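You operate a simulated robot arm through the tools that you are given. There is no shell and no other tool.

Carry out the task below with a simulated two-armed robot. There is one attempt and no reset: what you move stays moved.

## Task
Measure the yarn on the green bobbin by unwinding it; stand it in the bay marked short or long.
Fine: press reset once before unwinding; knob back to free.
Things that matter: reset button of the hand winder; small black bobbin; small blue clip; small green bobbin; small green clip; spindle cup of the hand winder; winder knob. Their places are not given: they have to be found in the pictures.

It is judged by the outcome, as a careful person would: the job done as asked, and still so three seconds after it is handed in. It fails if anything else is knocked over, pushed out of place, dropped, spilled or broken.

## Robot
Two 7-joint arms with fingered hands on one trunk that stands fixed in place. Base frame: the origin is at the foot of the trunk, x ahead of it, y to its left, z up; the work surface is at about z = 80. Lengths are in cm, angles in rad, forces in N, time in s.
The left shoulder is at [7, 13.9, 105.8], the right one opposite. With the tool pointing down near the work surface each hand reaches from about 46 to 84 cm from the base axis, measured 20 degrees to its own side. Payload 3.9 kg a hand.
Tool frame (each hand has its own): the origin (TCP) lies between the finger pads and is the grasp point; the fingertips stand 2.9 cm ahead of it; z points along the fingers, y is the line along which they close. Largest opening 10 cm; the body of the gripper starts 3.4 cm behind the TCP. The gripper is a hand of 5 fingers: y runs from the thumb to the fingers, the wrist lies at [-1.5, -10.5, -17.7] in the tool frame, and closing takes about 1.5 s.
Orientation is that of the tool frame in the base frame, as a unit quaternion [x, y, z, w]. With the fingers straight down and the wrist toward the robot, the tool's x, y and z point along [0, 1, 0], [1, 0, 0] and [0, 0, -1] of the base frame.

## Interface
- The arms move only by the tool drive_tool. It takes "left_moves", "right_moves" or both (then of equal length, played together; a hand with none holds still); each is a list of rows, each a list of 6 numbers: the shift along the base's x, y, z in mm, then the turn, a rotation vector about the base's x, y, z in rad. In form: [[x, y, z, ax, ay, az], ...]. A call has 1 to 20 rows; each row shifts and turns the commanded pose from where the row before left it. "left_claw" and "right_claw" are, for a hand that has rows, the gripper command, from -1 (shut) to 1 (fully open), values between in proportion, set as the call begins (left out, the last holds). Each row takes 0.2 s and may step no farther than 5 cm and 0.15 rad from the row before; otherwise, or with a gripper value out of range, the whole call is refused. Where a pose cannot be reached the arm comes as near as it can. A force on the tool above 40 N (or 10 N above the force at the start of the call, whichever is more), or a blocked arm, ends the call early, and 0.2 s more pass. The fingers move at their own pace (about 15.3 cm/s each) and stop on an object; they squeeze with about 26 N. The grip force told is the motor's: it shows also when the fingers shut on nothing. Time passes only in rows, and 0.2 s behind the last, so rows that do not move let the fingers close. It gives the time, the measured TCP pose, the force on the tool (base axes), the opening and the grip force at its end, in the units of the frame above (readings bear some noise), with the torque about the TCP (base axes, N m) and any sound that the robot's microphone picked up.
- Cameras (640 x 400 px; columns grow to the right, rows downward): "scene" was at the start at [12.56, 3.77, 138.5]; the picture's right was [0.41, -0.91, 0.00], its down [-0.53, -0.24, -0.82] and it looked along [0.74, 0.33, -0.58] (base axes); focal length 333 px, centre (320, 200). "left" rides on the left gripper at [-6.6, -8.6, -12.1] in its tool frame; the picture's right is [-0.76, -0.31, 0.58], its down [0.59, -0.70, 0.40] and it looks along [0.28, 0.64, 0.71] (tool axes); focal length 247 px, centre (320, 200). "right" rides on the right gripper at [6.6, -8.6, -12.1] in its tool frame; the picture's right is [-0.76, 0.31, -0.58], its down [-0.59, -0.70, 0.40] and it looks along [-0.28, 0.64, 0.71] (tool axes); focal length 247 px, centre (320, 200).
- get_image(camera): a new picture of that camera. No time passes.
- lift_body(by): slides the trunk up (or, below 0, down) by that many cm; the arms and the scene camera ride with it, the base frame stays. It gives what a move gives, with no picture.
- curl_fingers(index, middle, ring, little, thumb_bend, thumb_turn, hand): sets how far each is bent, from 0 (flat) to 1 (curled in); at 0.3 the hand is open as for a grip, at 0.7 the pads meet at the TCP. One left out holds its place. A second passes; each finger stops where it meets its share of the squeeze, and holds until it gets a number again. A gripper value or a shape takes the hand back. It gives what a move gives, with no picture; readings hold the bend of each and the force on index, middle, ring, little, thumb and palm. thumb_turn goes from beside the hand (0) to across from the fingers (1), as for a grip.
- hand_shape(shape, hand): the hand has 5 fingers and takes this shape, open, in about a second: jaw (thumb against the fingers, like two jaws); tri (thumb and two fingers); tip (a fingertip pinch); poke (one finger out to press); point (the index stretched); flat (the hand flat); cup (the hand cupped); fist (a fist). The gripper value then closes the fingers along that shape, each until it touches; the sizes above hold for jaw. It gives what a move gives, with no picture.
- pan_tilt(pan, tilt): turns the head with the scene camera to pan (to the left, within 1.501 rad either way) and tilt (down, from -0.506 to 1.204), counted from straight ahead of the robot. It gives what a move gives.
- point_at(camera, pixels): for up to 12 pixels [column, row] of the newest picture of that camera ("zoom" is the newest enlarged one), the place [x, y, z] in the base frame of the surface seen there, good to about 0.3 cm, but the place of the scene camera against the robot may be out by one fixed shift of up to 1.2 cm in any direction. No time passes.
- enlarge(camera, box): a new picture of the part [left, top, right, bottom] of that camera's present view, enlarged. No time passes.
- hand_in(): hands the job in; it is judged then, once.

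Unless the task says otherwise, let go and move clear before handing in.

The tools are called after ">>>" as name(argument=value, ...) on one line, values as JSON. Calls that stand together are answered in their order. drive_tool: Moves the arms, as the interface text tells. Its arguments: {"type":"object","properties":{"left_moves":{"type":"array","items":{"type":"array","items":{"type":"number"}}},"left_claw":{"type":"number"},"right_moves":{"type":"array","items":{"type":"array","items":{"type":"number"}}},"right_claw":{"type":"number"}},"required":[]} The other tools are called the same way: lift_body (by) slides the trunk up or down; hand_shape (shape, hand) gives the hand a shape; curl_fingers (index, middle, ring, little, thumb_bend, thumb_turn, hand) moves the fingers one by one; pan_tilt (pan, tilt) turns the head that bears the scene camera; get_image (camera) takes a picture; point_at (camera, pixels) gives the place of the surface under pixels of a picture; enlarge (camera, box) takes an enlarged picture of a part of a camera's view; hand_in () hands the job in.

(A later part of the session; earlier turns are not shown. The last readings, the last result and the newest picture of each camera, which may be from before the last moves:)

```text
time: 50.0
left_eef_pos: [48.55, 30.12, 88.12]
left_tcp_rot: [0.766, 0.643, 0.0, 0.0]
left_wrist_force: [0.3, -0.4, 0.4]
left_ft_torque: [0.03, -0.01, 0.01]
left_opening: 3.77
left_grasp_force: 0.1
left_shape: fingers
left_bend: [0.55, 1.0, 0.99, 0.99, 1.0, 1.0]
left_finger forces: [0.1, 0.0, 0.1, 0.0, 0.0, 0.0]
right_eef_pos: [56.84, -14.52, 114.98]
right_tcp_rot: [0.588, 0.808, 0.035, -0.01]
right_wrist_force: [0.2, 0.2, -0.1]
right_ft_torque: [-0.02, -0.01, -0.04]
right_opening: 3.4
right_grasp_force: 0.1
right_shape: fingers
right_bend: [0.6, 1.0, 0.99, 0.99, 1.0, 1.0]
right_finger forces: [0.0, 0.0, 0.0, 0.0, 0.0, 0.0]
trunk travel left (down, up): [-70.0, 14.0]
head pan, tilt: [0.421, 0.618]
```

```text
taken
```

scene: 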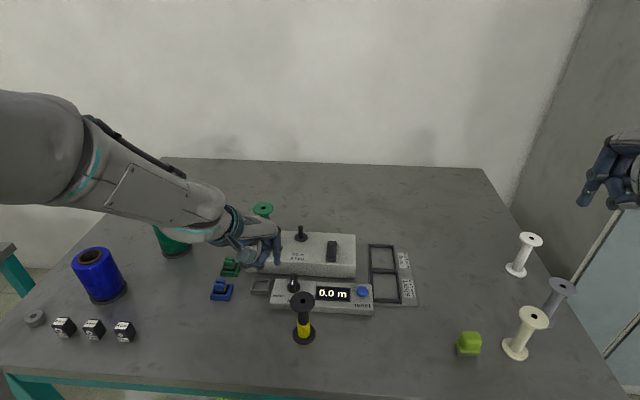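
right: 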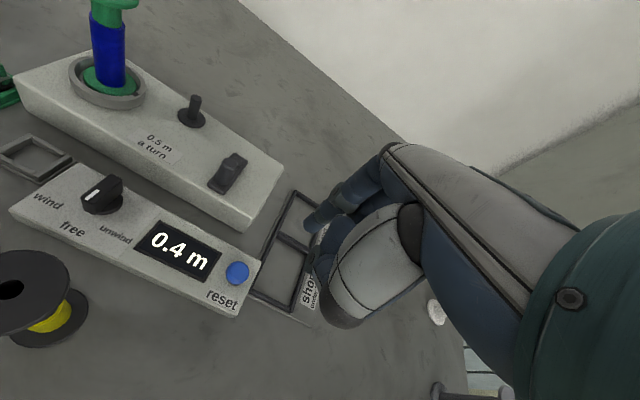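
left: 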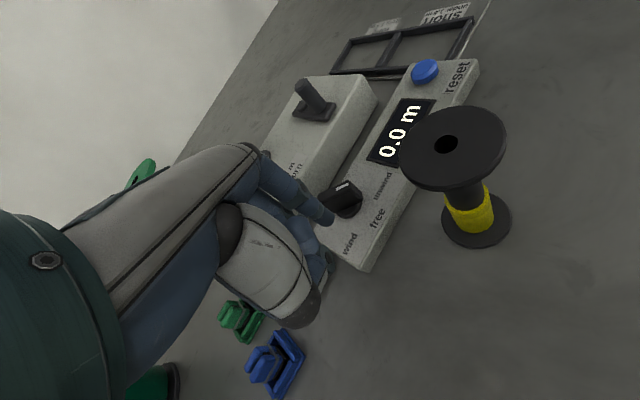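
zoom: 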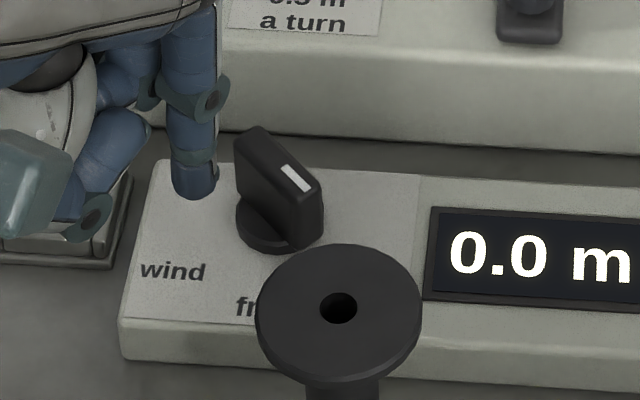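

The pointer did not move further with more push, so it is at its unwind stop. Next is the crank: handle ≈(62.0,22.6), pivot ≈(65.2,23.9). I'll retract the left hand up and left, then bring the right hand (rotated further left) over the crank.

>>> drive_tool(left_moves=[[0, 5, 40, 0, 0, 0], [0, 10, 45, 0, 0, 0], [0, 20, 45, 0, 0, 0], [0, 30, 35, 0, 0, 0], [0, 35, 30, 0, 0, 0], [0, 0, 0, 0, 0, 0]])

>>> drive_tool(right_moves=[[0, 0, 0, 0, 0, 0.12], [0, 20, 0, 0, 0, 0.12], [0, 40, 0, 0, 0, 0.12], [0, 40, 0, 0, 0, 0.1], [0, 40, 0, 0, 0, 0], [0, 0, 0, 0, 0, 0]])

>>> get_image(camera="right")

>>> get_image(camera="scene")

```text
time: 51.4
left_eef_pos: [48.29, 40.09, 107.24]
left_tcp_rot: [0.766, 0.642, 0.001, -0.001]
left_wrist_force: [0.3, -1.6, 0.5]
left_ft_torque: [-0.01, 0.0, -0.04]
left_opening: 3.76
left_grasp_force: 0.1
left_shape: fingers
left_bend: [0.55, 1.0, 0.99, 0.99, 1.0, 1.0]
left_finger forces: [0.1, 0.1, 0.1, 0.0, 0.1, 0.1]
left hand out of reach, approached as far as the arm can: row 1
right_eef_pos: [56.89, -14.47, 114.92]
right_tcp_rot: [0.588, 0.808, 0.035, -0.012]
right_wrist_force: [-0.1, -0.2, -0.4]
right_ft_torque: [0.03, 0.01, 0.0]
right_opening: 3.41
right_grasp_force: 0.0
right_shape: fingers
right_bend: [0.6, 1.0, 0.99, 0.99, 1.0, 1.0]
right_finger forces: [0.0, 0.0, 0.0, 0.1, 0.0, 0.0]
trunk travel left (down, up): [-70.0, 14.0]
head pan, tilt: [0.421, 0.618]
```

```text
time: 52.8
left_eef_pos: [48.22, 40.14, 107.26]
left_tcp_rot: [0.766, 0.643, 0.0, 0.0]
left_wrist_force: [-0.2, -0.3, -0.5]
left_ft_torque: [0.02, 0.02, -0.03]
left_opening: 3.73
left_grasp_force: 0.0
left_shape: fingers
left_bend: [0.55, 1.0, 0.99, 0.99, 1.0, 1.0]
left_finger forces: [0.0, 0.0, 0.1, 0.0, 0.0, 0.0]
right_eef_pos: [57.3, -0.51, 114.83]
right_tcp_rot: [0.387, 0.921, 0.032, -0.02]
right_wrist_force: [0.6, 0.0, 1.0]
right_ft_torque: [0.0, -0.02, 0.04]
right_opening: 3.39
right_grasp_force: 0.0
right_shape: fingers
right_bend: [0.6, 1.0, 0.99, 0.99, 1.0, 1.0]
right_finger forces: [0.0, 0.0, 0.0, 0.0, 0.0, 0.0]
trunk travel left (down, up): [-70.0, 14.0]
head pan, tilt: [0.421, 0.618]
```

```text
taken
```

right: 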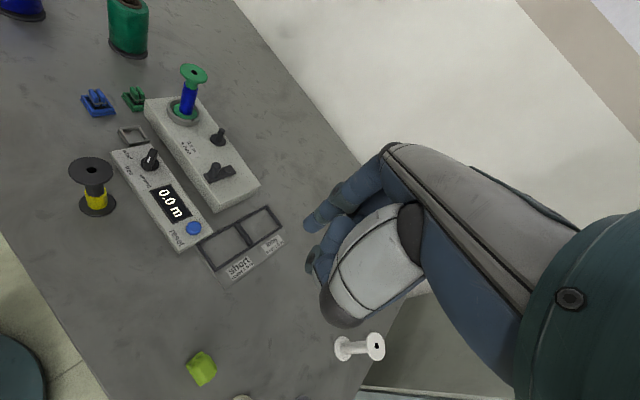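

```text
taken
```

scene: 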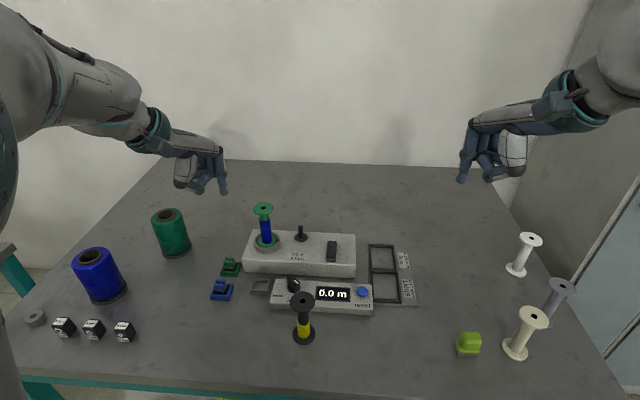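

The right hand is at heading 44° with a slight tilt. I'll level it and move toward the crank, then measure the fingertip and crank from the right camera.

>>> drive_tool(right_moves=[[0, 30, 0, -0.074, -0.012, 0], [10, 40, 0, 0, 0, 0], [10, 40, 0, 0, 0, 0], [10, 40, 0, 0, 0, 0], [10, 30, -20, 0, 0, 0], [0, 20, -40, 0, 0, 0], [0, 0, 0, 0, 0, 0]])

>>> get_image(camera="right")

>>> get_image(camera="scene")

```text
time: 54.4
left_eef_pos: [48.2, 40.17, 107.26]
left_tcp_rot: [0.766, 0.642, 0.0, 0.0]
left_wrist_force: [-0.7, -0.2, -0.1]
left_ft_torque: [0.01, 0.01, 0.05]
left_opening: 3.76
left_grasp_force: 0.1
left_shape: fingers
left_bend: [0.55, 1.0, 0.99, 0.99, 1.0, 1.0]
left_finger forces: [0.0, 0.0, 0.1, 0.1, 0.1, 0.0]
right_eef_pos: [62.61, 18.11, 110.03]
right_tcp_rot: [0.4, 0.916, 0.014, -0.007]
right_wrist_force: [-1.2, 0.2, -0.5]
right_ft_torque: [-0.01, 0.0, 0.03]
right_opening: 3.39
right_grasp_force: 0.0
right_shape: fingers
right_bend: [0.6, 1.0, 0.99, 0.99, 1.0, 1.0]
right_finger forces: [0.1, 0.0, 0.1, 0.1, 0.1, 0.0]
trunk travel left (down, up): [-70.0, 14.0]
head pan, tilt: [0.421, 0.618]
```

```text
taken
```

right: 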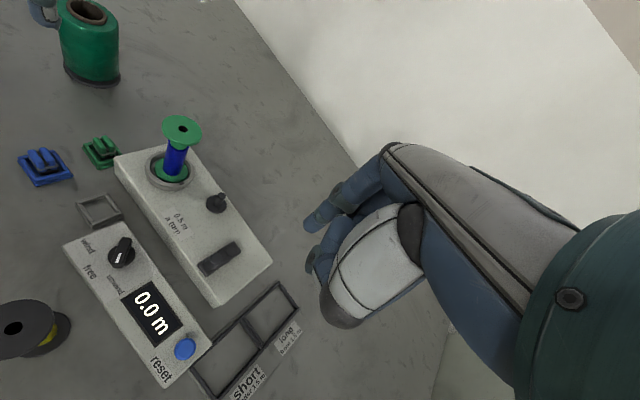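

```text
taken
```

scene: 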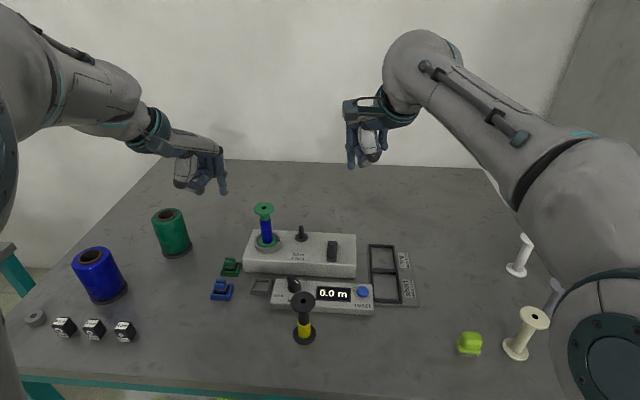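

The right arm is again stopping short of its commanded pose (error ~1.3 cm), so it is near its limits here. I'll check whether the left hand could turn the crank without nearing the bobbin by measuring the left hand's extents in the scene view.

>>> enlarge(camera="scene", box=[120, 90, 260, 210])

>>> point_at(camera="zoom", pixels=[[245, 310], [260, 280], [300, 310], [350, 310], [380, 300], [430, 330], [270, 240], [320, 230], [380, 210], [420, 220], [250, 200], [330, 330]])

>>> enlarge(camera="right", box=[90, 100, 290, 330])

```text
3.33 times, centred on (190, 150) of scene
```

zoom: 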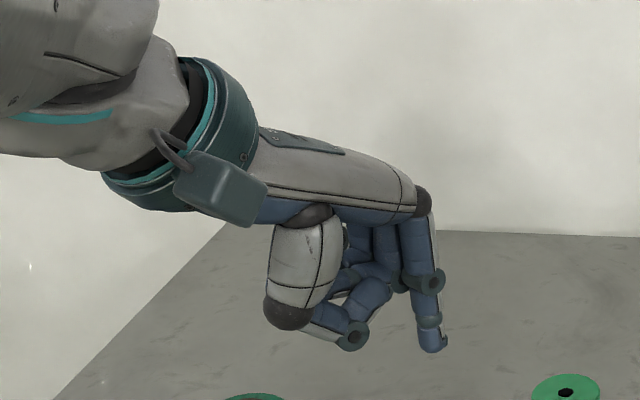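

```text
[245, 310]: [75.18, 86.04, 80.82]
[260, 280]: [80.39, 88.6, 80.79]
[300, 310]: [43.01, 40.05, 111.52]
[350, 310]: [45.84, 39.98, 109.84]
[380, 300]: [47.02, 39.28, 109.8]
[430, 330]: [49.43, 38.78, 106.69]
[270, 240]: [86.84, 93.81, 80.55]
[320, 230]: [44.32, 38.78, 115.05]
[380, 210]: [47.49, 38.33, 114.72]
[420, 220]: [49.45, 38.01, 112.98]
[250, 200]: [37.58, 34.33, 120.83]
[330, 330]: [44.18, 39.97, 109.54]
```

```text
1.74 times, centred on (190, 215) of right
```

zoom: 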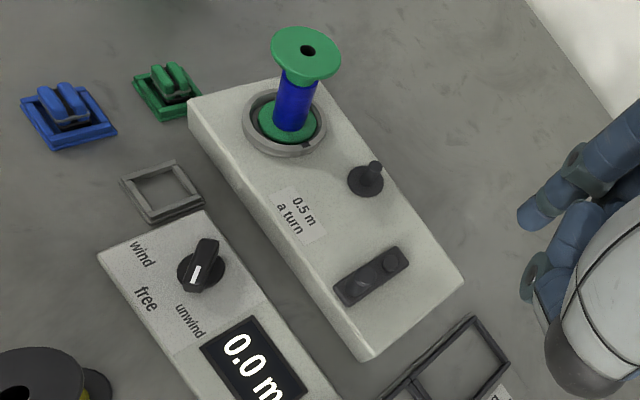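

The view shows the crank bar near right zoom (370,275). I'll first check whether the right arm's shortfall was just lag by waiting.

>>> drive_tool(right_moves=[[0, 0, 0, 0, 0, 0], [0, 0, 0, 0, 0, 0], [0, 0, 0, 0, 0, 0]])

```text
time: 55.2
left_eef_pos: [48.21, 40.0, 107.12]
left_tcp_rot: [0.767, 0.642, -0.001, 0.0]
left_wrist_force: [-0.8, 0.1, 0.3]
left_ft_torque: [0.01, 0.0, 0.01]
left_opening: 3.74
left_grasp_force: 0.1
left_shape: fingers
left_bend: [0.55, 1.0, 0.99, 0.99, 1.0, 1.0]
left_finger forces: [0.0, 0.0, 0.1, 0.0, 0.0, 0.0]
right_eef_pos: [62.57, 18.14, 109.67]
right_tcp_rot: [0.402, 0.915, 0.01, -0.006]
right_wrist_force: [-0.4, 0.7, -0.1]
right_ft_torque: [0.0, -0.02, 0.02]
right_opening: 3.38
right_grasp_force: 0.1
right_shape: fingers
right_bend: [0.6, 1.0, 0.99, 0.99, 1.0, 1.0]
right_finger forces: [0.0, 0.0, 0.0, 0.1, 0.0, 0.0]
trunk travel left (down, up): [-70.0, 14.0]
head pan, tilt: [0.421, 0.618]
```

It isn't lag; a joint is at its limit. I'll try turning the right hand's heading further left (+0.3 rad) to see if the limit clears.

>>> drive_tool(right_moves=[[0, 0, 0, 0, 0, 0.12], [0, 0, 0, 0, 0, 0.12], [0, 0, 0, 0, 0, 0.12], [0, 0, 0, 0, 0, 0], [0, 0, 0, 0, 0, 0]])

```text
time: 56.4
left_eef_pos: [48.15, 40.13, 107.27]
left_tcp_rot: [0.767, 0.642, 0.0, 0.0]
left_wrist_force: [-0.4, -1.0, -0.1]
left_ft_torque: [0.01, 0.02, -0.01]
left_opening: 3.73
left_grasp_force: 0.1
left_shape: fingers
left_bend: [0.55, 1.0, 0.99, 0.99, 1.0, 1.0]
left_finger forces: [0.0, 0.1, 0.0, 0.0, 0.0, 0.0]
right_eef_pos: [60.61, 20.29, 109.18]
right_tcp_rot: [0.22, 0.975, 0.0, 0.005]
right_wrist_force: [-0.8, -0.1, 0.2]
right_ft_torque: [-0.02, -0.02, 0.01]
right_opening: 3.38
right_grasp_force: 0.1
right_shape: fingers
right_bend: [0.6, 1.0, 0.99, 0.99, 1.0, 1.0]
right_finger forces: [0.1, 0.1, 0.0, 0.0, 0.0, 0.0]
right hand out of reach, approached as far as the arm can: row 3
trunk travel left (down, up): [-70.0, 14.0]
head pan, tilt: [0.421, 0.618]
```

Heading is now ~65° with small error. I'll go lower (z≈95), where the reach should be better, to a point behind the handle, and check.

>>> drive_tool(right_moves=[[10, -5, -30, 0, 0, 0], [9, -3, -40, 0, 0, 0], [0, 0, -40, 0, 0, 0], [0, 0, -30, 0, 0, 0], [0, 0, 0, 0, 0, 0]])

>>> get_image(camera="right")

>>> get_image(camera="scene")

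```text
time: 57.6
left_eef_pos: [48.21, 40.19, 107.15]
left_tcp_rot: [0.767, 0.642, 0.0, 0.0]
left_wrist_force: [-0.8, -0.1, -0.2]
left_ft_torque: [-0.01, -0.02, -0.06]
left_opening: 3.73
left_grasp_force: 0.0
left_shape: fingers
left_bend: [0.55, 1.0, 0.99, 0.99, 1.0, 1.0]
left_finger forces: [0.0, 0.0, 0.1, 0.0, 0.0, 0.0]
right_eef_pos: [62.63, 19.74, 94.97]
right_tcp_rot: [0.217, 0.976, -0.001, 0.001]
right_wrist_force: [1.0, 0.2, -0.1]
right_ft_torque: [0.02, -0.02, 0.03]
right_opening: 3.4
right_grasp_force: 0.1
right_shape: fingers
right_bend: [0.6, 1.0, 0.99, 0.99, 1.0, 1.0]
right_finger forces: [0.0, 0.0, 0.0, 0.0, 0.1, 0.0]
trunk travel left (down, up): [-70.0, 14.0]
head pan, tilt: [0.421, 0.618]
```

```text
taken
```

right: 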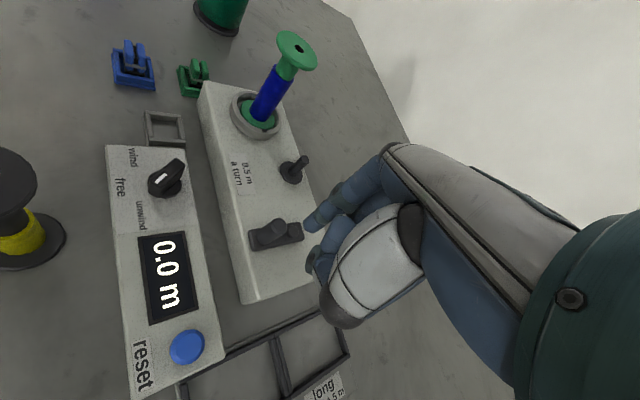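

```text
taken
```

scene: 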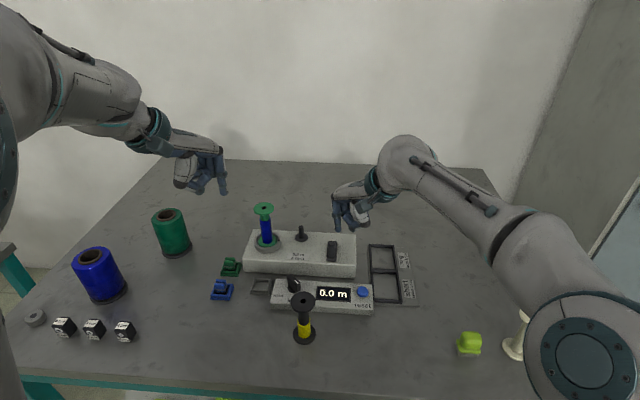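

At this height the right arm holds the pose exactly, and its camera sees the crank well (right px (275,235)). I'll measure handle, pivot and fingertip.

>>> enlarge(camera="right", box=[225, 170, 345, 280])

>>> point_at(camera="zoom", pixels=[[150, 235], [175, 215], [205, 190], [235, 235], [245, 225], [270, 240], [120, 250], [285, 155], [300, 170], [290, 185]])

```text
3.64 times, centred on (285, 225) of right
```

zoom: 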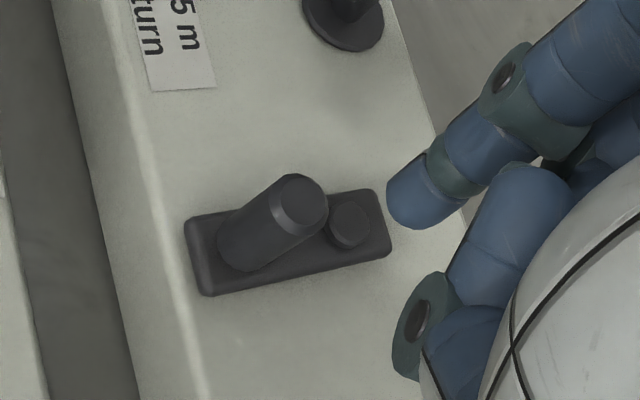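

```text
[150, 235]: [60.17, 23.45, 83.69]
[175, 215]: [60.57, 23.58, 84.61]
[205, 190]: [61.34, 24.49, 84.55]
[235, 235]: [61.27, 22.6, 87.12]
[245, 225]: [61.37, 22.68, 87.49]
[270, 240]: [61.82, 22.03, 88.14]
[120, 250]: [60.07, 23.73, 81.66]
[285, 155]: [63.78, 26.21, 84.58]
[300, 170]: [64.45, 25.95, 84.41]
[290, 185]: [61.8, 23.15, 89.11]
```

>>> point_at(camera="zoom", pixels=[[300, 203], [283, 200], [318, 205], [300, 185], [303, 222], [348, 225], [378, 200], [380, 250], [208, 285], [192, 225], [400, 205], [415, 220]])

```text
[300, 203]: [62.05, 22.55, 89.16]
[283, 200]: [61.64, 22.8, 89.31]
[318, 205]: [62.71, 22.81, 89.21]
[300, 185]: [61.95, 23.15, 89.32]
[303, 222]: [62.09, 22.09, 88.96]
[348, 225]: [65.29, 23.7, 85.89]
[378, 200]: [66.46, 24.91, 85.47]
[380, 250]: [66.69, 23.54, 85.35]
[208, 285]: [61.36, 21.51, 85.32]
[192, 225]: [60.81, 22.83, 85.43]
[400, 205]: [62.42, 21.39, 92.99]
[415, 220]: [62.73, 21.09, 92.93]
```

Handle centre ≈(62.05,22.6), pivot ≈(65.3,23.7) (radius 3.4 cm), and the right index tip axis is at ≈(62.85,21.5). I'll move the tip to 240° on the crank circle (clear of the handle) and lower it to handle height.

>>> drive_tool(right_moves=[[8, -8, 0, 0, 0, 0], [0, 0, -22, 0, 0, 0], [0, 0, -16, 0, 0, 0], [0, 0, -6, 0, 0, 0], [0, 0, 0, 0, 0, 0]])

>>> enlarge(camera="right", box=[225, 170, 345, 280])

>>> enlarge(camera="scene", box=[270, 190, 400, 300])

```text
time: 58.8
left_eef_pos: [48.1, 40.22, 107.16]
left_tcp_rot: [0.767, 0.642, 0.0, 0.0]
left_wrist_force: [-0.4, 0.4, 0.3]
left_ft_torque: [0.02, -0.01, 0.01]
left_opening: 3.74
left_grasp_force: 0.1
left_shape: fingers
left_bend: [0.55, 1.0, 0.99, 0.99, 1.0, 1.0]
left_finger forces: [0.0, 0.0, 0.0, 0.0, 0.0, 0.1]
right_eef_pos: [63.57, 18.87, 90.75]
right_tcp_rot: [0.216, 0.976, -0.001, 0.001]
right_wrist_force: [-0.6, -0.3, 0.7]
right_ft_torque: [-0.02, -0.02, -0.03]
right_opening: 3.43
right_grasp_force: 0.0
right_shape: fingers
right_bend: [0.6, 1.0, 0.99, 0.99, 1.0, 1.0]
right_finger forces: [0.0, 0.0, 0.1, 0.0, 0.1, 0.0]
trunk travel left (down, up): [-70.0, 14.0]
head pan, tilt: [0.421, 0.618]
```

```text
3.64 times, centred on (285, 225) of right
```

zoom: 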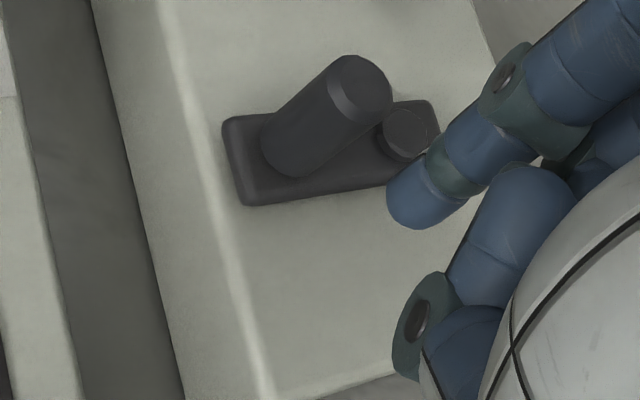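

```text
3.64 times, centred on (335, 245) of scene
```

zoom: 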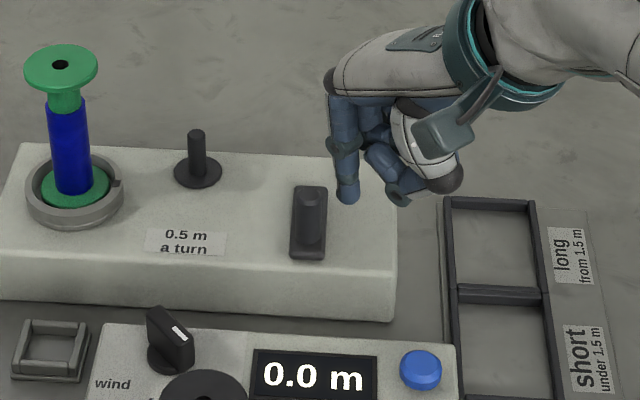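

The finger is beside the handle at the right height. I'll start pushing the handle clockwise (as seen from above) along the circle and check the counter.

>>> drive_tool(right_moves=[[-7.1, 5.45, 0, 0, 0, 0], [-5.45, 7.1, 0, 0, 0, 0], [-3.43, 8.27, 0, 0, 0, 0], [-1.17, 8.88, 0, 0, 0, 0], [1.17, 8.88, 0, 0, 0, 0], [3.43, 8.27, 0, 0, 0, 0], [0, 0, 0, 0, 0, 0]])

>>> enlarge(camera="right", box=[200, 150, 360, 290])

>>> enlarge(camera="scene", box=[230, 190, 400, 310])

```text
time: 60.4
left_eef_pos: [48.07, 40.09, 107.12]
left_tcp_rot: [0.767, 0.642, 0.001, 0.0]
left_wrist_force: [0.6, 0.9, 0.5]
left_ft_torque: [0.0, -0.03, 0.02]
left_opening: 3.73
left_grasp_force: 0.0
left_shape: fingers
left_bend: [0.55, 1.0, 0.99, 0.99, 1.0, 1.0]
left_finger forces: [0.1, 0.0, 0.2, 0.0, 0.0, 0.0]
right_eef_pos: [62.26, 23.45, 90.86]
right_tcp_rot: [0.217, 0.976, 0.0, 0.002]
right_wrist_force: [-0.4, -0.1, 0.3]
right_ft_torque: [0.0, -0.02, 0.03]
right_opening: 3.38
right_grasp_force: 0.1
right_shape: fingers
right_bend: [0.6, 1.0, 0.99, 0.99, 1.0, 1.0]
right_finger forces: [0.1, 0.1, 0.0, 0.0, 0.0, 0.0]
trunk travel left (down, up): [-70.0, 14.0]
head pan, tilt: [0.421, 0.618]
```

```text
2.86 times, centred on (280, 220) of right
```

zoom: 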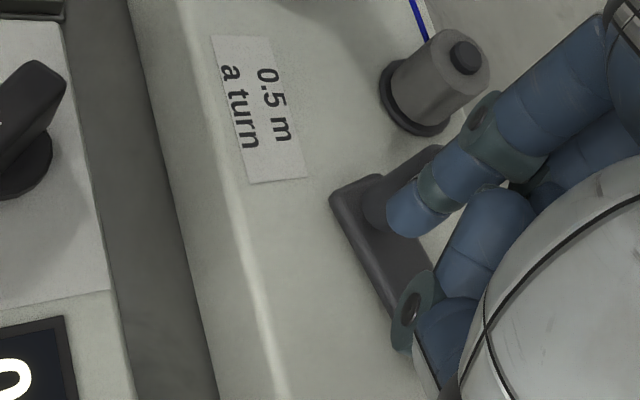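

```text
3.33 times, centred on (315, 250) of scene
```

zoom: 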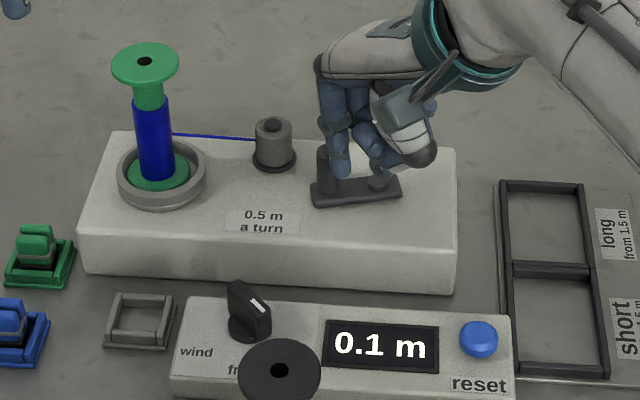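

It works: yarn now runs from the bobbin to the take-up post and the display reads 0.1 m. I'll continue around the circle.

>>> drive_tool(right_moves=[[5.45, 7.1, 0, 0, 0, 0], [7.1, 5.45, 0, 0, 0, 0], [8.27, 3.43, 0, 0, 0, 0], [8.88, 1.17, 0, 0, 0, 0], [8.88, -1.17, 0, 0, 0, 0], [8.27, -3.43, 0, 0, 0, 0], [7.1, -5.45, 0, 0, 0, 0], [5.45, -7.1, 0, 0, 0, 0], [0, 0, 0, 0, 0, 0]])

>>> enlarge(camera="right", box=[200, 150, 360, 290])

>>> enlarge(camera="scene", box=[230, 190, 400, 310])

```text
time: 62.4
left_eef_pos: [48.3, 40.19, 107.19]
left_tcp_rot: [0.766, 0.642, 0.0, 0.0]
left_wrist_force: [0.2, -0.1, -0.6]
left_ft_torque: [0.0, -0.03, -0.01]
left_opening: 3.71
left_grasp_force: 0.0
left_shape: fingers
left_bend: [0.55, 1.0, 0.99, 0.99, 1.0, 1.0]
left_finger forces: [0.0, 0.1, 0.1, 0.0, 0.1, 0.1]
right_eef_pos: [62.36, 23.56, 91.3]
right_tcp_rot: [0.217, 0.976, 0.0, 0.0]
right_wrist_force: [0.3, -0.2, -0.7]
right_ft_torque: [0.02, -0.03, 0.03]
right_opening: 3.41
right_grasp_force: 0.0
right_shape: fingers
right_bend: [0.6, 1.0, 0.99, 0.99, 1.0, 1.0]
right_finger forces: [0.0, 0.0, 0.1, 0.1, 0.0, 0.0]
right hand out of reach, approached as far as the arm can: row 1, 2, 3, 4, 5, 6, 7
trunk travel left (down, up): [-70.0, 14.0]
head pan, tilt: [0.421, 0.618]
```

```text
2.86 times, centred on (280, 220) of right
```

zoom: 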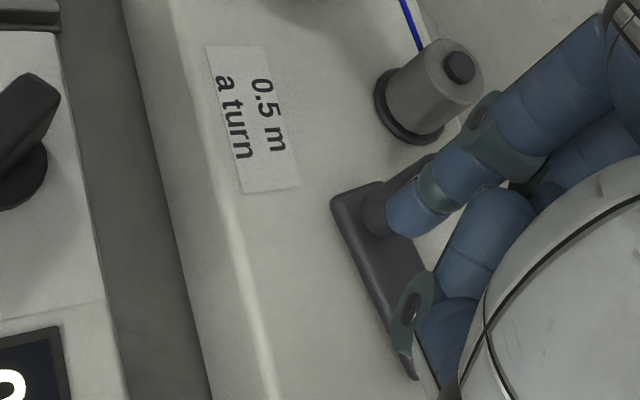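

```text
3.33 times, centred on (315, 250) of scene
```

zoom: 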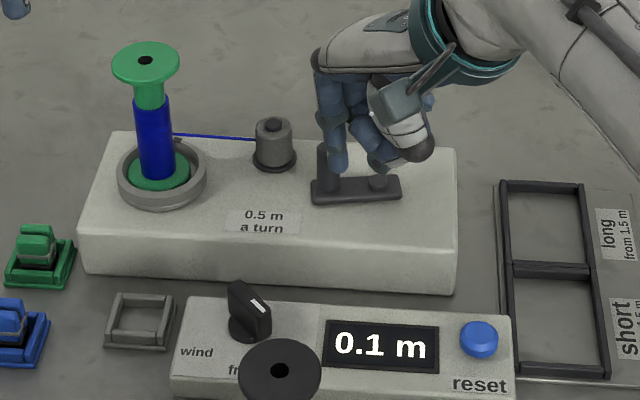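

The right arm is at full stretch here and could not follow the far side of the circle (it stopped at the same place; 0.1 m still shown). The left arm reaches that region, so I'll retract the right hand upward and away, and use the left index instead.

>>> point_at(camera="zoom", pixels=[[272, 128], [272, 122], [255, 140], [290, 140], [328, 155], [378, 182], [330, 195], [200, 135], [240, 138]])

>>> drive_tool(right_moves=[[0, -3, 20, 0, 0, 0], [0, -5, 35, 0, 0, 0], [0, -30, 35, 0, 0, 0], [0, -45, 10, 0, 0, 0], [0, -48, 0, 0, 0, 0], [0, -48, 0, 0, 0, 0], [0, -48, 0, 0, 0, 0], [0, -48, 0, 0, 0, 0], [0, -48, 0, 0, 0, 0], [0, -48, 0, 0, 0, 0], [0, 0, 0, 0, 0, 0]])

>>> get_image(camera="scene")

```text
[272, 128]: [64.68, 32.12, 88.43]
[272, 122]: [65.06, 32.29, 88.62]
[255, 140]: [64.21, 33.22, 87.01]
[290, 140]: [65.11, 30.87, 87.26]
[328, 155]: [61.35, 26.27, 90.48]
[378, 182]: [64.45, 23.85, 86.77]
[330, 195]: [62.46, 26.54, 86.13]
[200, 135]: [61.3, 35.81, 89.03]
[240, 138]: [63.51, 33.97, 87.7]
```

```text
time: 64.8
left_eef_pos: [48.22, 40.22, 107.09]
left_tcp_rot: [0.767, 0.642, 0.0, 0.001]
left_wrist_force: [-0.7, 0.2, 0.1]
left_ft_torque: [0.02, -0.01, 0.01]
left_opening: 3.75
left_grasp_force: 0.1
left_shape: fingers
left_bend: [0.55, 1.0, 0.99, 0.99, 1.0, 1.0]
left_finger forces: [0.0, 0.0, 0.1, 0.0, 0.0, 0.1]
right_eef_pos: [62.51, -13.55, 101.57]
right_tcp_rot: [0.216, 0.976, 0.0, 0.001]
right_wrist_force: [-0.3, 0.2, 0.8]
right_ft_torque: [-0.02, 0.02, 0.01]
right_opening: 3.39
right_grasp_force: 0.0
right_shape: fingers
right_bend: [0.6, 1.0, 0.99, 0.99, 1.0, 1.0]
right_finger forces: [0.0, 0.1, 0.1, 0.0, 0.0, 0.0]
trunk travel left (down, up): [-70.0, 14.0]
head pan, tilt: [0.421, 0.618]
```

```text
taken
```

scene: 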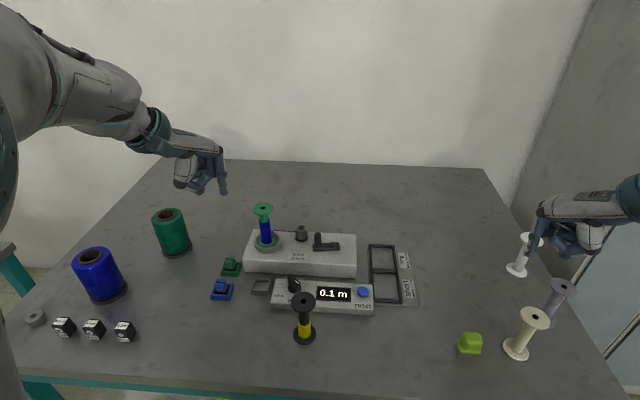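

Right hand is clear; the post's top is only z≈88. I'll measure the handle's present position and prepare the left hand at heading ≈0.

>>> enlarge(camera="scene", box=[235, 195, 365, 295])

>>> point_at(camera="zoom", pixels=[[318, 165], [325, 160], [310, 165], [372, 187], [310, 200], [395, 195], [318, 180]])

>>> drive_tool(left_moves=[[30, -10, 0, 0, 0, 0.09], [30, -20, 0, 0, 0, 0.09], [20, -35, 0, 0, 0, 0], [10, -40, 0, 0, 0, 0], [10, -40, 0, 0, 0, 0], [0, -30, -10, 0, 0, 0], [0, 0, 0, 0, 0, 0]])

>>> get_image(camera="left")

>>> get_image(camera="scene")

```text
4.00 times, centred on (300, 245) of scene
```

zoom: 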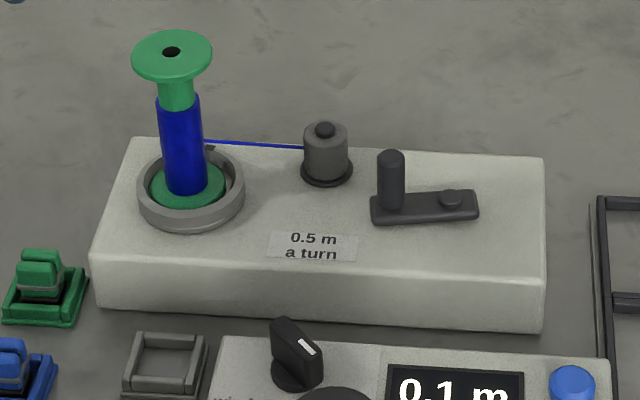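

```text
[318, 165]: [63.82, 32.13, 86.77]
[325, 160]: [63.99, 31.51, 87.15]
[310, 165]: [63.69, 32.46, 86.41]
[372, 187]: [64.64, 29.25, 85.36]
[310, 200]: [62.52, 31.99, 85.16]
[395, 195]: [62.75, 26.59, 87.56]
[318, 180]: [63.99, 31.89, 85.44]
```

```text
time: 66.4
left_eef_pos: [58.63, 22.51, 106.09]
left_tcp_rot: [0.705, 0.709, 0.0, 0.0]
left_wrist_force: [0.3, -0.8, 0.1]
left_ft_torque: [0.01, 0.02, -0.02]
left_opening: 3.75
left_grasp_force: 0.0
left_shape: fingers
left_bend: [0.55, 1.0, 0.99, 0.99, 1.0, 1.0]
left_finger forces: [0.0, 0.0, 0.1, 0.0, 0.0, 0.0]
right_eef_pos: [62.36, -13.54, 101.6]
right_tcp_rot: [0.216, 0.976, 0.0, 0.001]
right_wrist_force: [1.1, 0.5, 1.2]
right_ft_torque: [-0.01, 0.0, 0.03]
right_opening: 3.41
right_grasp_force: 0.1
right_shape: fingers
right_bend: [0.6, 1.0, 0.99, 0.99, 1.0, 1.0]
right_finger forces: [0.1, 0.1, 0.0, 0.0, 0.1, 0.0]
trunk travel left (down, up): [-70.0, 14.0]
head pan, tilt: [0.421, 0.618]
```

```text
taken
```

left: 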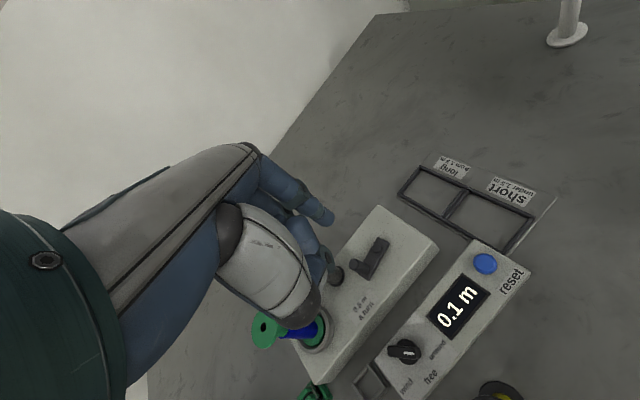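

```text
taken
```

scene: 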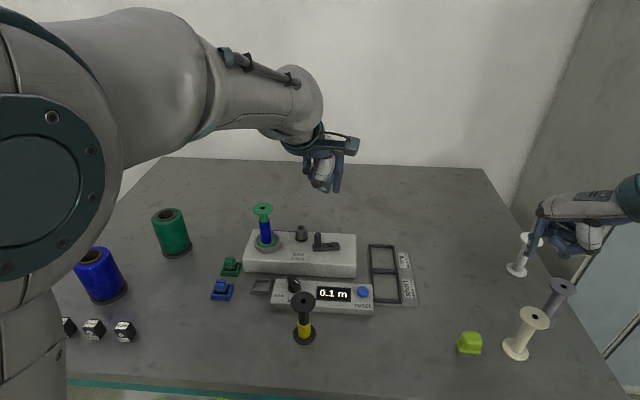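

The left hand reached heading ≈0° over the winder without trouble; the handle is now at ~127° on its circle. I'll put the left index at ~185° on the circle behind it and lower to handle height.

>>> drive_tool(left_moves=[[10, 17, 0, 0, 0, 0], [0, 0, -40, 0, 0, 0], [0, 0, -40, 0, 0, 0], [0, 0, -40, 0, 0, 0], [0, 0, 0, 0, 0, 0]])

>>> get_image(camera="left")

>>> enlarge(camera="left", box=[260, 170, 400, 290])

>>> enlarge(camera="scene", box=[235, 175, 385, 295])

```text
time: 67.6
left_eef_pos: [59.64, 24.29, 94.04]
left_tcp_rot: [0.706, 0.709, 0.0, 0.0]
left_wrist_force: [0.5, 0.0, -0.2]
left_ft_torque: [0.03, -0.03, 0.02]
left_opening: 3.75
left_grasp_force: 0.1
left_shape: fingers
left_bend: [0.55, 1.0, 0.99, 0.99, 1.0, 1.0]
left_finger forces: [0.0, 0.0, 0.0, 0.0, 0.0, 0.0]
right_eef_pos: [62.4, -13.57, 101.73]
right_tcp_rot: [0.216, 0.976, 0.001, 0.001]
right_wrist_force: [-0.9, -0.7, -0.7]
right_ft_torque: [0.0, -0.04, -0.01]
right_opening: 3.4
right_grasp_force: 0.0
right_shape: fingers
right_bend: [0.6, 1.0, 0.99, 0.99, 1.0, 1.0]
right_finger forces: [0.0, 0.0, 0.0, 0.0, 0.1, 0.0]
trunk travel left (down, up): [-70.0, 14.0]
head pan, tilt: [0.421, 0.618]
```

```text
taken
```

left: 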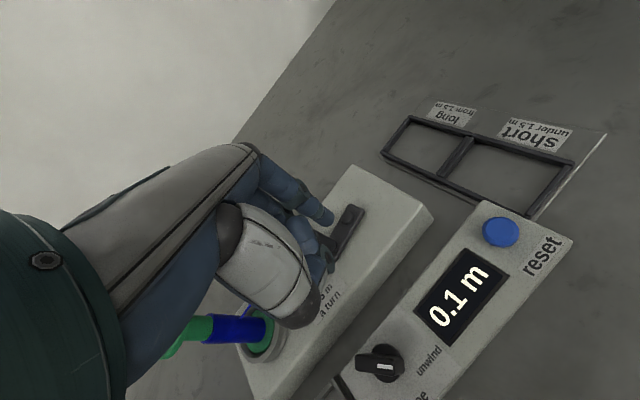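

```text
3.33 times, centred on (330, 230) of left
```

zoom: 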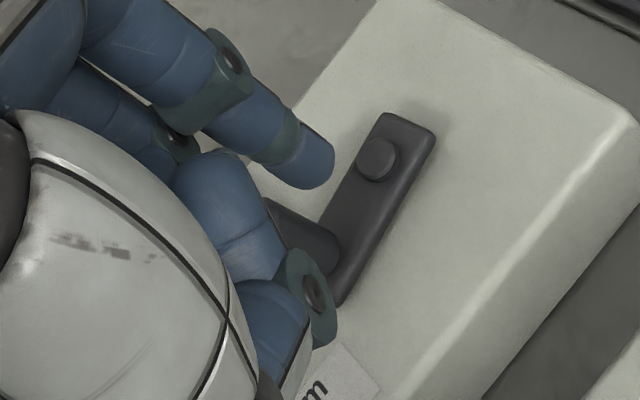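

```text
3.33 times, centred on (310, 235) of scene
```

zoom: 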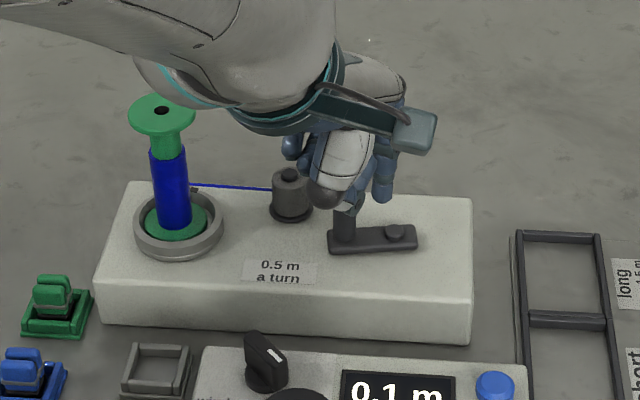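

The finger is behind the handle and the other curled parts sit higher. I'll lower to handle height and push the first quarter clockwise, checking clearance to the bobbin.

>>> drive_tool(left_moves=[[0, 0, -20, 0, 0, 0], [0, 0, -17, 0, 0, 0], [1.17, 8.88, 0, 0, 0, 0], [3.43, 8.27, 0, 0, 0, 0], [5.45, 7.1, 0, 0, 0, 0], [7.1, 5.45, 0, 0, 0, 0], [0, 0, 0, 0, 0, 0]])

>>> enlarge(camera="left", box=[220, 170, 400, 320])

>>> enlarge(camera="scene", box=[235, 175, 385, 295])

```text
time: 69.2
left_eef_pos: [61.35, 27.42, 90.54]
left_tcp_rot: [0.705, 0.709, -0.001, 0.0]
left_wrist_force: [-0.7, -0.5, -0.2]
left_ft_torque: [-0.02, 0.0, 0.0]
left_opening: 3.71
left_grasp_force: 0.1
left_shape: fingers
left_bend: [0.55, 1.0, 0.99, 0.99, 1.0, 1.0]
left_finger forces: [0.3, 0.0, 0.1, 0.1, 0.0, 0.0]
right_eef_pos: [62.42, -13.56, 101.55]
right_tcp_rot: [0.216, 0.976, 0.0, 0.001]
right_wrist_force: [-0.3, 0.2, 0.4]
right_ft_torque: [0.02, -0.03, -0.03]
right_opening: 3.4
right_grasp_force: 0.0
right_shape: fingers
right_bend: [0.6, 1.0, 0.99, 0.99, 1.0, 1.0]
right_finger forces: [0.1, 0.0, 0.1, 0.0, 0.1, 0.0]
trunk travel left (down, up): [-70.0, 14.0]
head pan, tilt: [0.421, 0.618]
```

```text
2.67 times, centred on (310, 245) of left
```

zoom: 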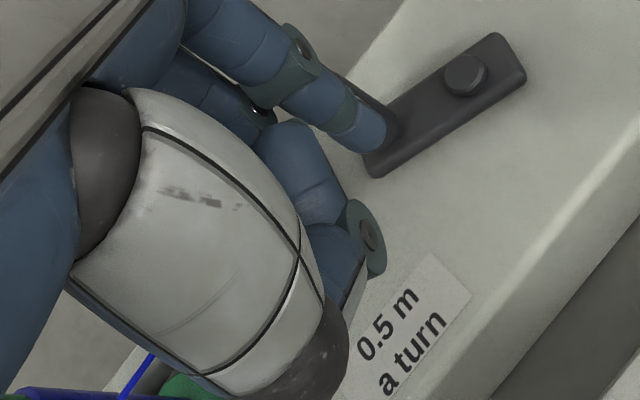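

```text
3.33 times, centred on (310, 235) of scene
```

zoom: 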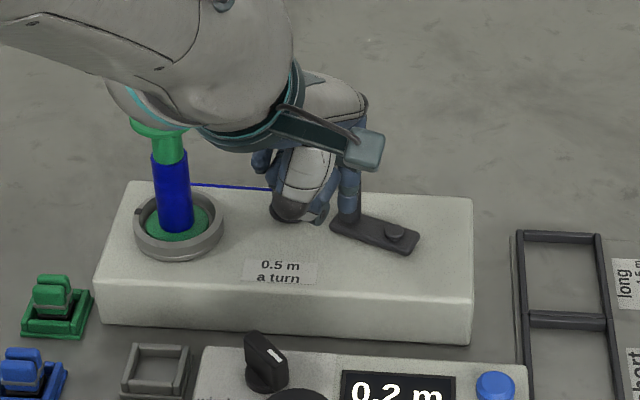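

Counter shows 0.2 m and there's good clearance from the bobbin. Continuing clockwise around the far side.

>>> drive_tool(left_moves=[[8.27, 3.43, 0, 0, 0, 0], [8.88, 1.17, 0, 0, 0, 0], [8.88, -1.17, 0, 0, 0, 0], [8.27, -3.43, 0, 0, 0, 0], [7.1, -5.45, 0, 0, 0, 0], [5.45, -7.1, 0, 0, 0, 0], [3.43, -8.27, 0, 0, 0, 0], [1.17, -8.88, 0, 0, 0, 0], [0, 0, 0, 0, 0, 0]])

>>> enlarge(camera="left", box=[220, 170, 400, 320])

>>> enlarge(camera="scene", box=[235, 175, 395, 305])

```text
time: 71.2
left_eef_pos: [66.4, 24.63, 90.54]
left_tcp_rot: [0.706, 0.708, 0.001, 0.0]
left_wrist_force: [0.5, 0.1, -0.2]
left_ft_torque: [0.0, 0.0, -0.02]
left_opening: 3.76
left_grasp_force: 0.1
left_shape: fingers
left_bend: [0.55, 1.0, 0.99, 0.99, 1.0, 1.0]
left_finger forces: [0.3, 0.0, 0.2, 0.1, 0.0, 0.0]
right_eef_pos: [62.37, -13.54, 101.6]
right_tcp_rot: [0.217, 0.976, 0.001, 0.001]
right_wrist_force: [0.6, -0.8, 0.0]
right_ft_torque: [-0.04, 0.01, -0.04]
right_opening: 3.42
right_grasp_force: 0.1
right_shape: fingers
right_bend: [0.6, 1.0, 0.99, 0.99, 1.0, 1.0]
right_finger forces: [0.0, 0.0, 0.0, 0.0, 0.0, 0.1]
trunk travel left (down, up): [-70.0, 14.0]
head pan, tilt: [0.421, 0.618]
```

```text
2.67 times, centred on (310, 245) of left
```

zoom: 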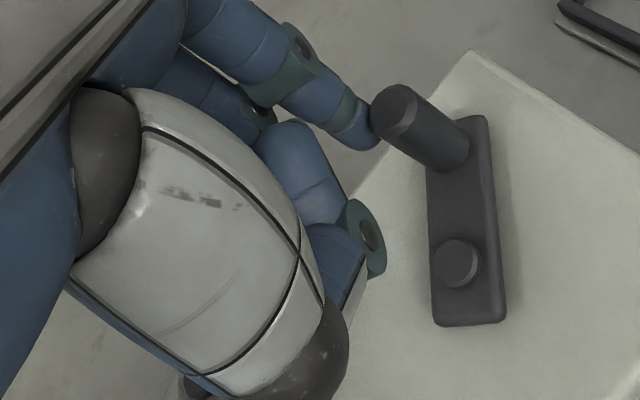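

```text
3.08 times, centred on (315, 240) of scene
```

zoom: 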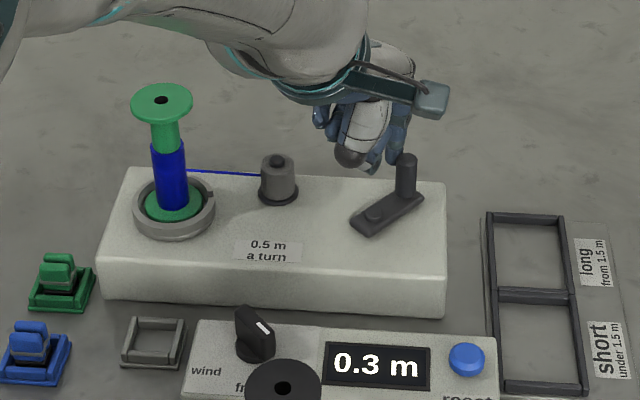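

0.3 m now, handle at the far right. Continuing the circle through the −y side.

>>> drive_tool(left_moves=[[-1.17, -8.88, 0, 0, 0, 0], [-3.43, -8.27, 0, 0, 0, 0], [-5.45, -7.1, 0, 0, 0, 0], [-7.1, -5.45, 0, 0, 0, 0], [-8.27, -3.43, 0, 0, 0, 0], [-8.88, -1.17, 0, 0, 0, 0], [-8.88, 1.17, 0, 0, 0, 0], [-8.27, 3.43, 0, 0, 0, 0], [0, 0, 0, 0, 0, 0]])

>>> enlarge(camera="left", box=[220, 170, 400, 320])

>>> enlarge(camera="scene", box=[235, 175, 395, 305])

```text
time: 73.2
left_eef_pos: [61.36, 21.62, 90.5]
left_tcp_rot: [0.706, 0.708, 0.0, 0.0]
left_wrist_force: [0.3, 0.5, 0.1]
left_ft_torque: [0.03, 0.0, -0.02]
left_opening: 3.8
left_grasp_force: 0.0
left_shape: fingers
left_bend: [0.55, 1.0, 0.99, 0.99, 1.0, 1.0]
left_finger forces: [0.5, 0.1, 0.0, 0.1, 0.0, 0.1]
right_eef_pos: [62.46, -13.54, 101.55]
right_tcp_rot: [0.216, 0.976, 0.0, 0.001]
right_wrist_force: [0.1, -0.6, -0.3]
right_ft_torque: [0.0, 0.0, -0.01]
right_opening: 3.42
right_grasp_force: 0.1
right_shape: fingers
right_bend: [0.6, 1.0, 0.99, 0.99, 1.0, 1.0]
right_finger forces: [0.0, 0.0, 0.0, 0.0, 0.1, 0.1]
trunk travel left (down, up): [-70.0, 14.0]
head pan, tilt: [0.421, 0.618]
```

```text
2.67 times, centred on (310, 245) of left
```

zoom: 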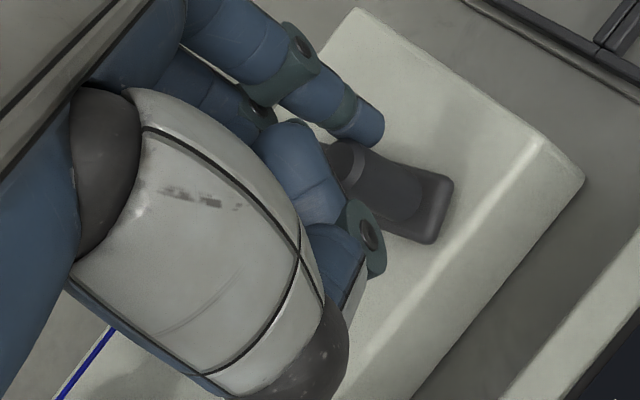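

```text
3.08 times, centred on (315, 240) of scene
```

zoom: 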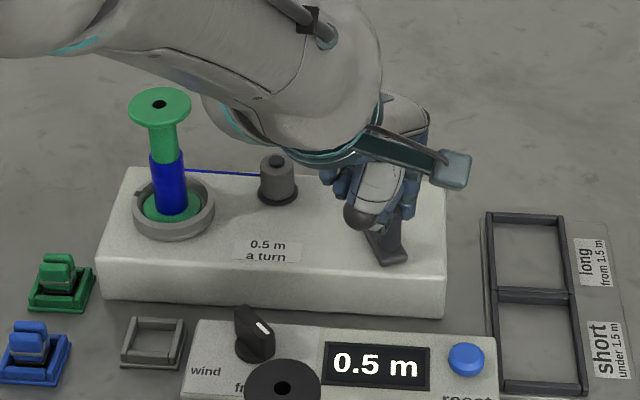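

0.5 m after one turn; the yarn on the bobbin is visibly shorter. I'll run most of another turn.

>>> drive_tool(left_moves=[[-7.1, 5.45, 0, 0, 0, 0], [-5.45, 7.1, 0, 0, 0, 0], [-3.43, 8.27, 0, 0, 0, 0], [-1.17, 8.88, 0, 0, 0, 0], [1.17, 8.88, 0, 0, 0, 0], [3.43, 8.27, 0, 0, 0, 0], [5.45, 7.1, 0, 0, 0, 0], [7.1, 5.45, 0, 0, 0, 0], [8.27, 3.43, 0, 0, 0, 0], [8.88, 1.17, 0, 0, 0, 0], [8.88, -1.17, 0, 0, 0, 0], [8.27, -3.43, 0, 0, 0, 0], [7.1, -5.45, 0, 0, 0, 0], [5.45, -7.1, 0, 0, 0, 0], [3.43, -8.27, 0, 0, 0, 0], [1.17, -8.88, 0, 0, 0, 0], [0, 0, 0, 0, 0, 0]])

>>> enlarge(camera="left", box=[220, 170, 400, 320])

>>> enlarge(camera="scene", box=[235, 175, 395, 305])

```text
time: 76.8
left_eef_pos: [66.38, 24.54, 90.37]
left_tcp_rot: [0.706, 0.708, 0.0, -0.001]
left_wrist_force: [-0.1, 0.2, -0.5]
left_ft_torque: [0.05, -0.01, 0.0]
left_opening: 3.8
left_grasp_force: 0.3
left_shape: fingers
left_bend: [0.55, 1.0, 0.99, 0.99, 1.0, 1.0]
left_finger forces: [0.3, 0.1, 0.0, 0.0, 0.0, 0.0]
right_eef_pos: [62.49, -13.54, 101.55]
right_tcp_rot: [0.217, 0.976, 0.0, 0.001]
right_wrist_force: [-0.5, -0.8, -0.9]
right_ft_torque: [0.0, 0.01, -0.03]
right_opening: 3.39
right_grasp_force: 0.0
right_shape: fingers
right_bend: [0.6, 1.0, 0.99, 0.99, 1.0, 1.0]
right_finger forces: [0.1, 0.1, 0.1, 0.0, 0.0, 0.1]
trunk travel left (down, up): [-70.0, 14.0]
head pan, tilt: [0.421, 0.618]
```

```text
2.67 times, centred on (310, 245) of left
```

zoom: 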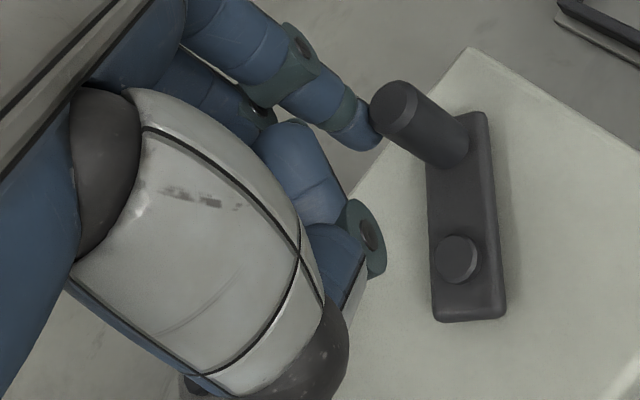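

```text
3.08 times, centred on (315, 240) of scene
```

zoom: 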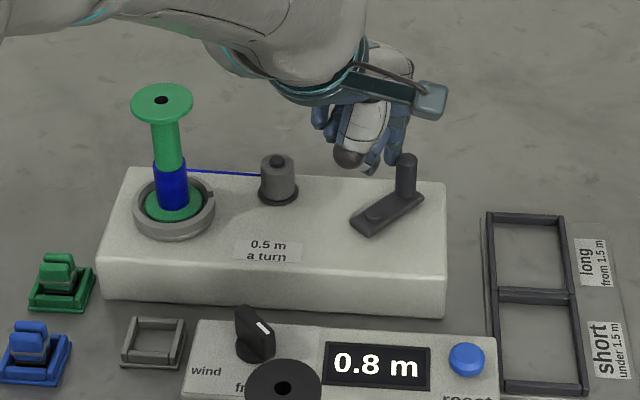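

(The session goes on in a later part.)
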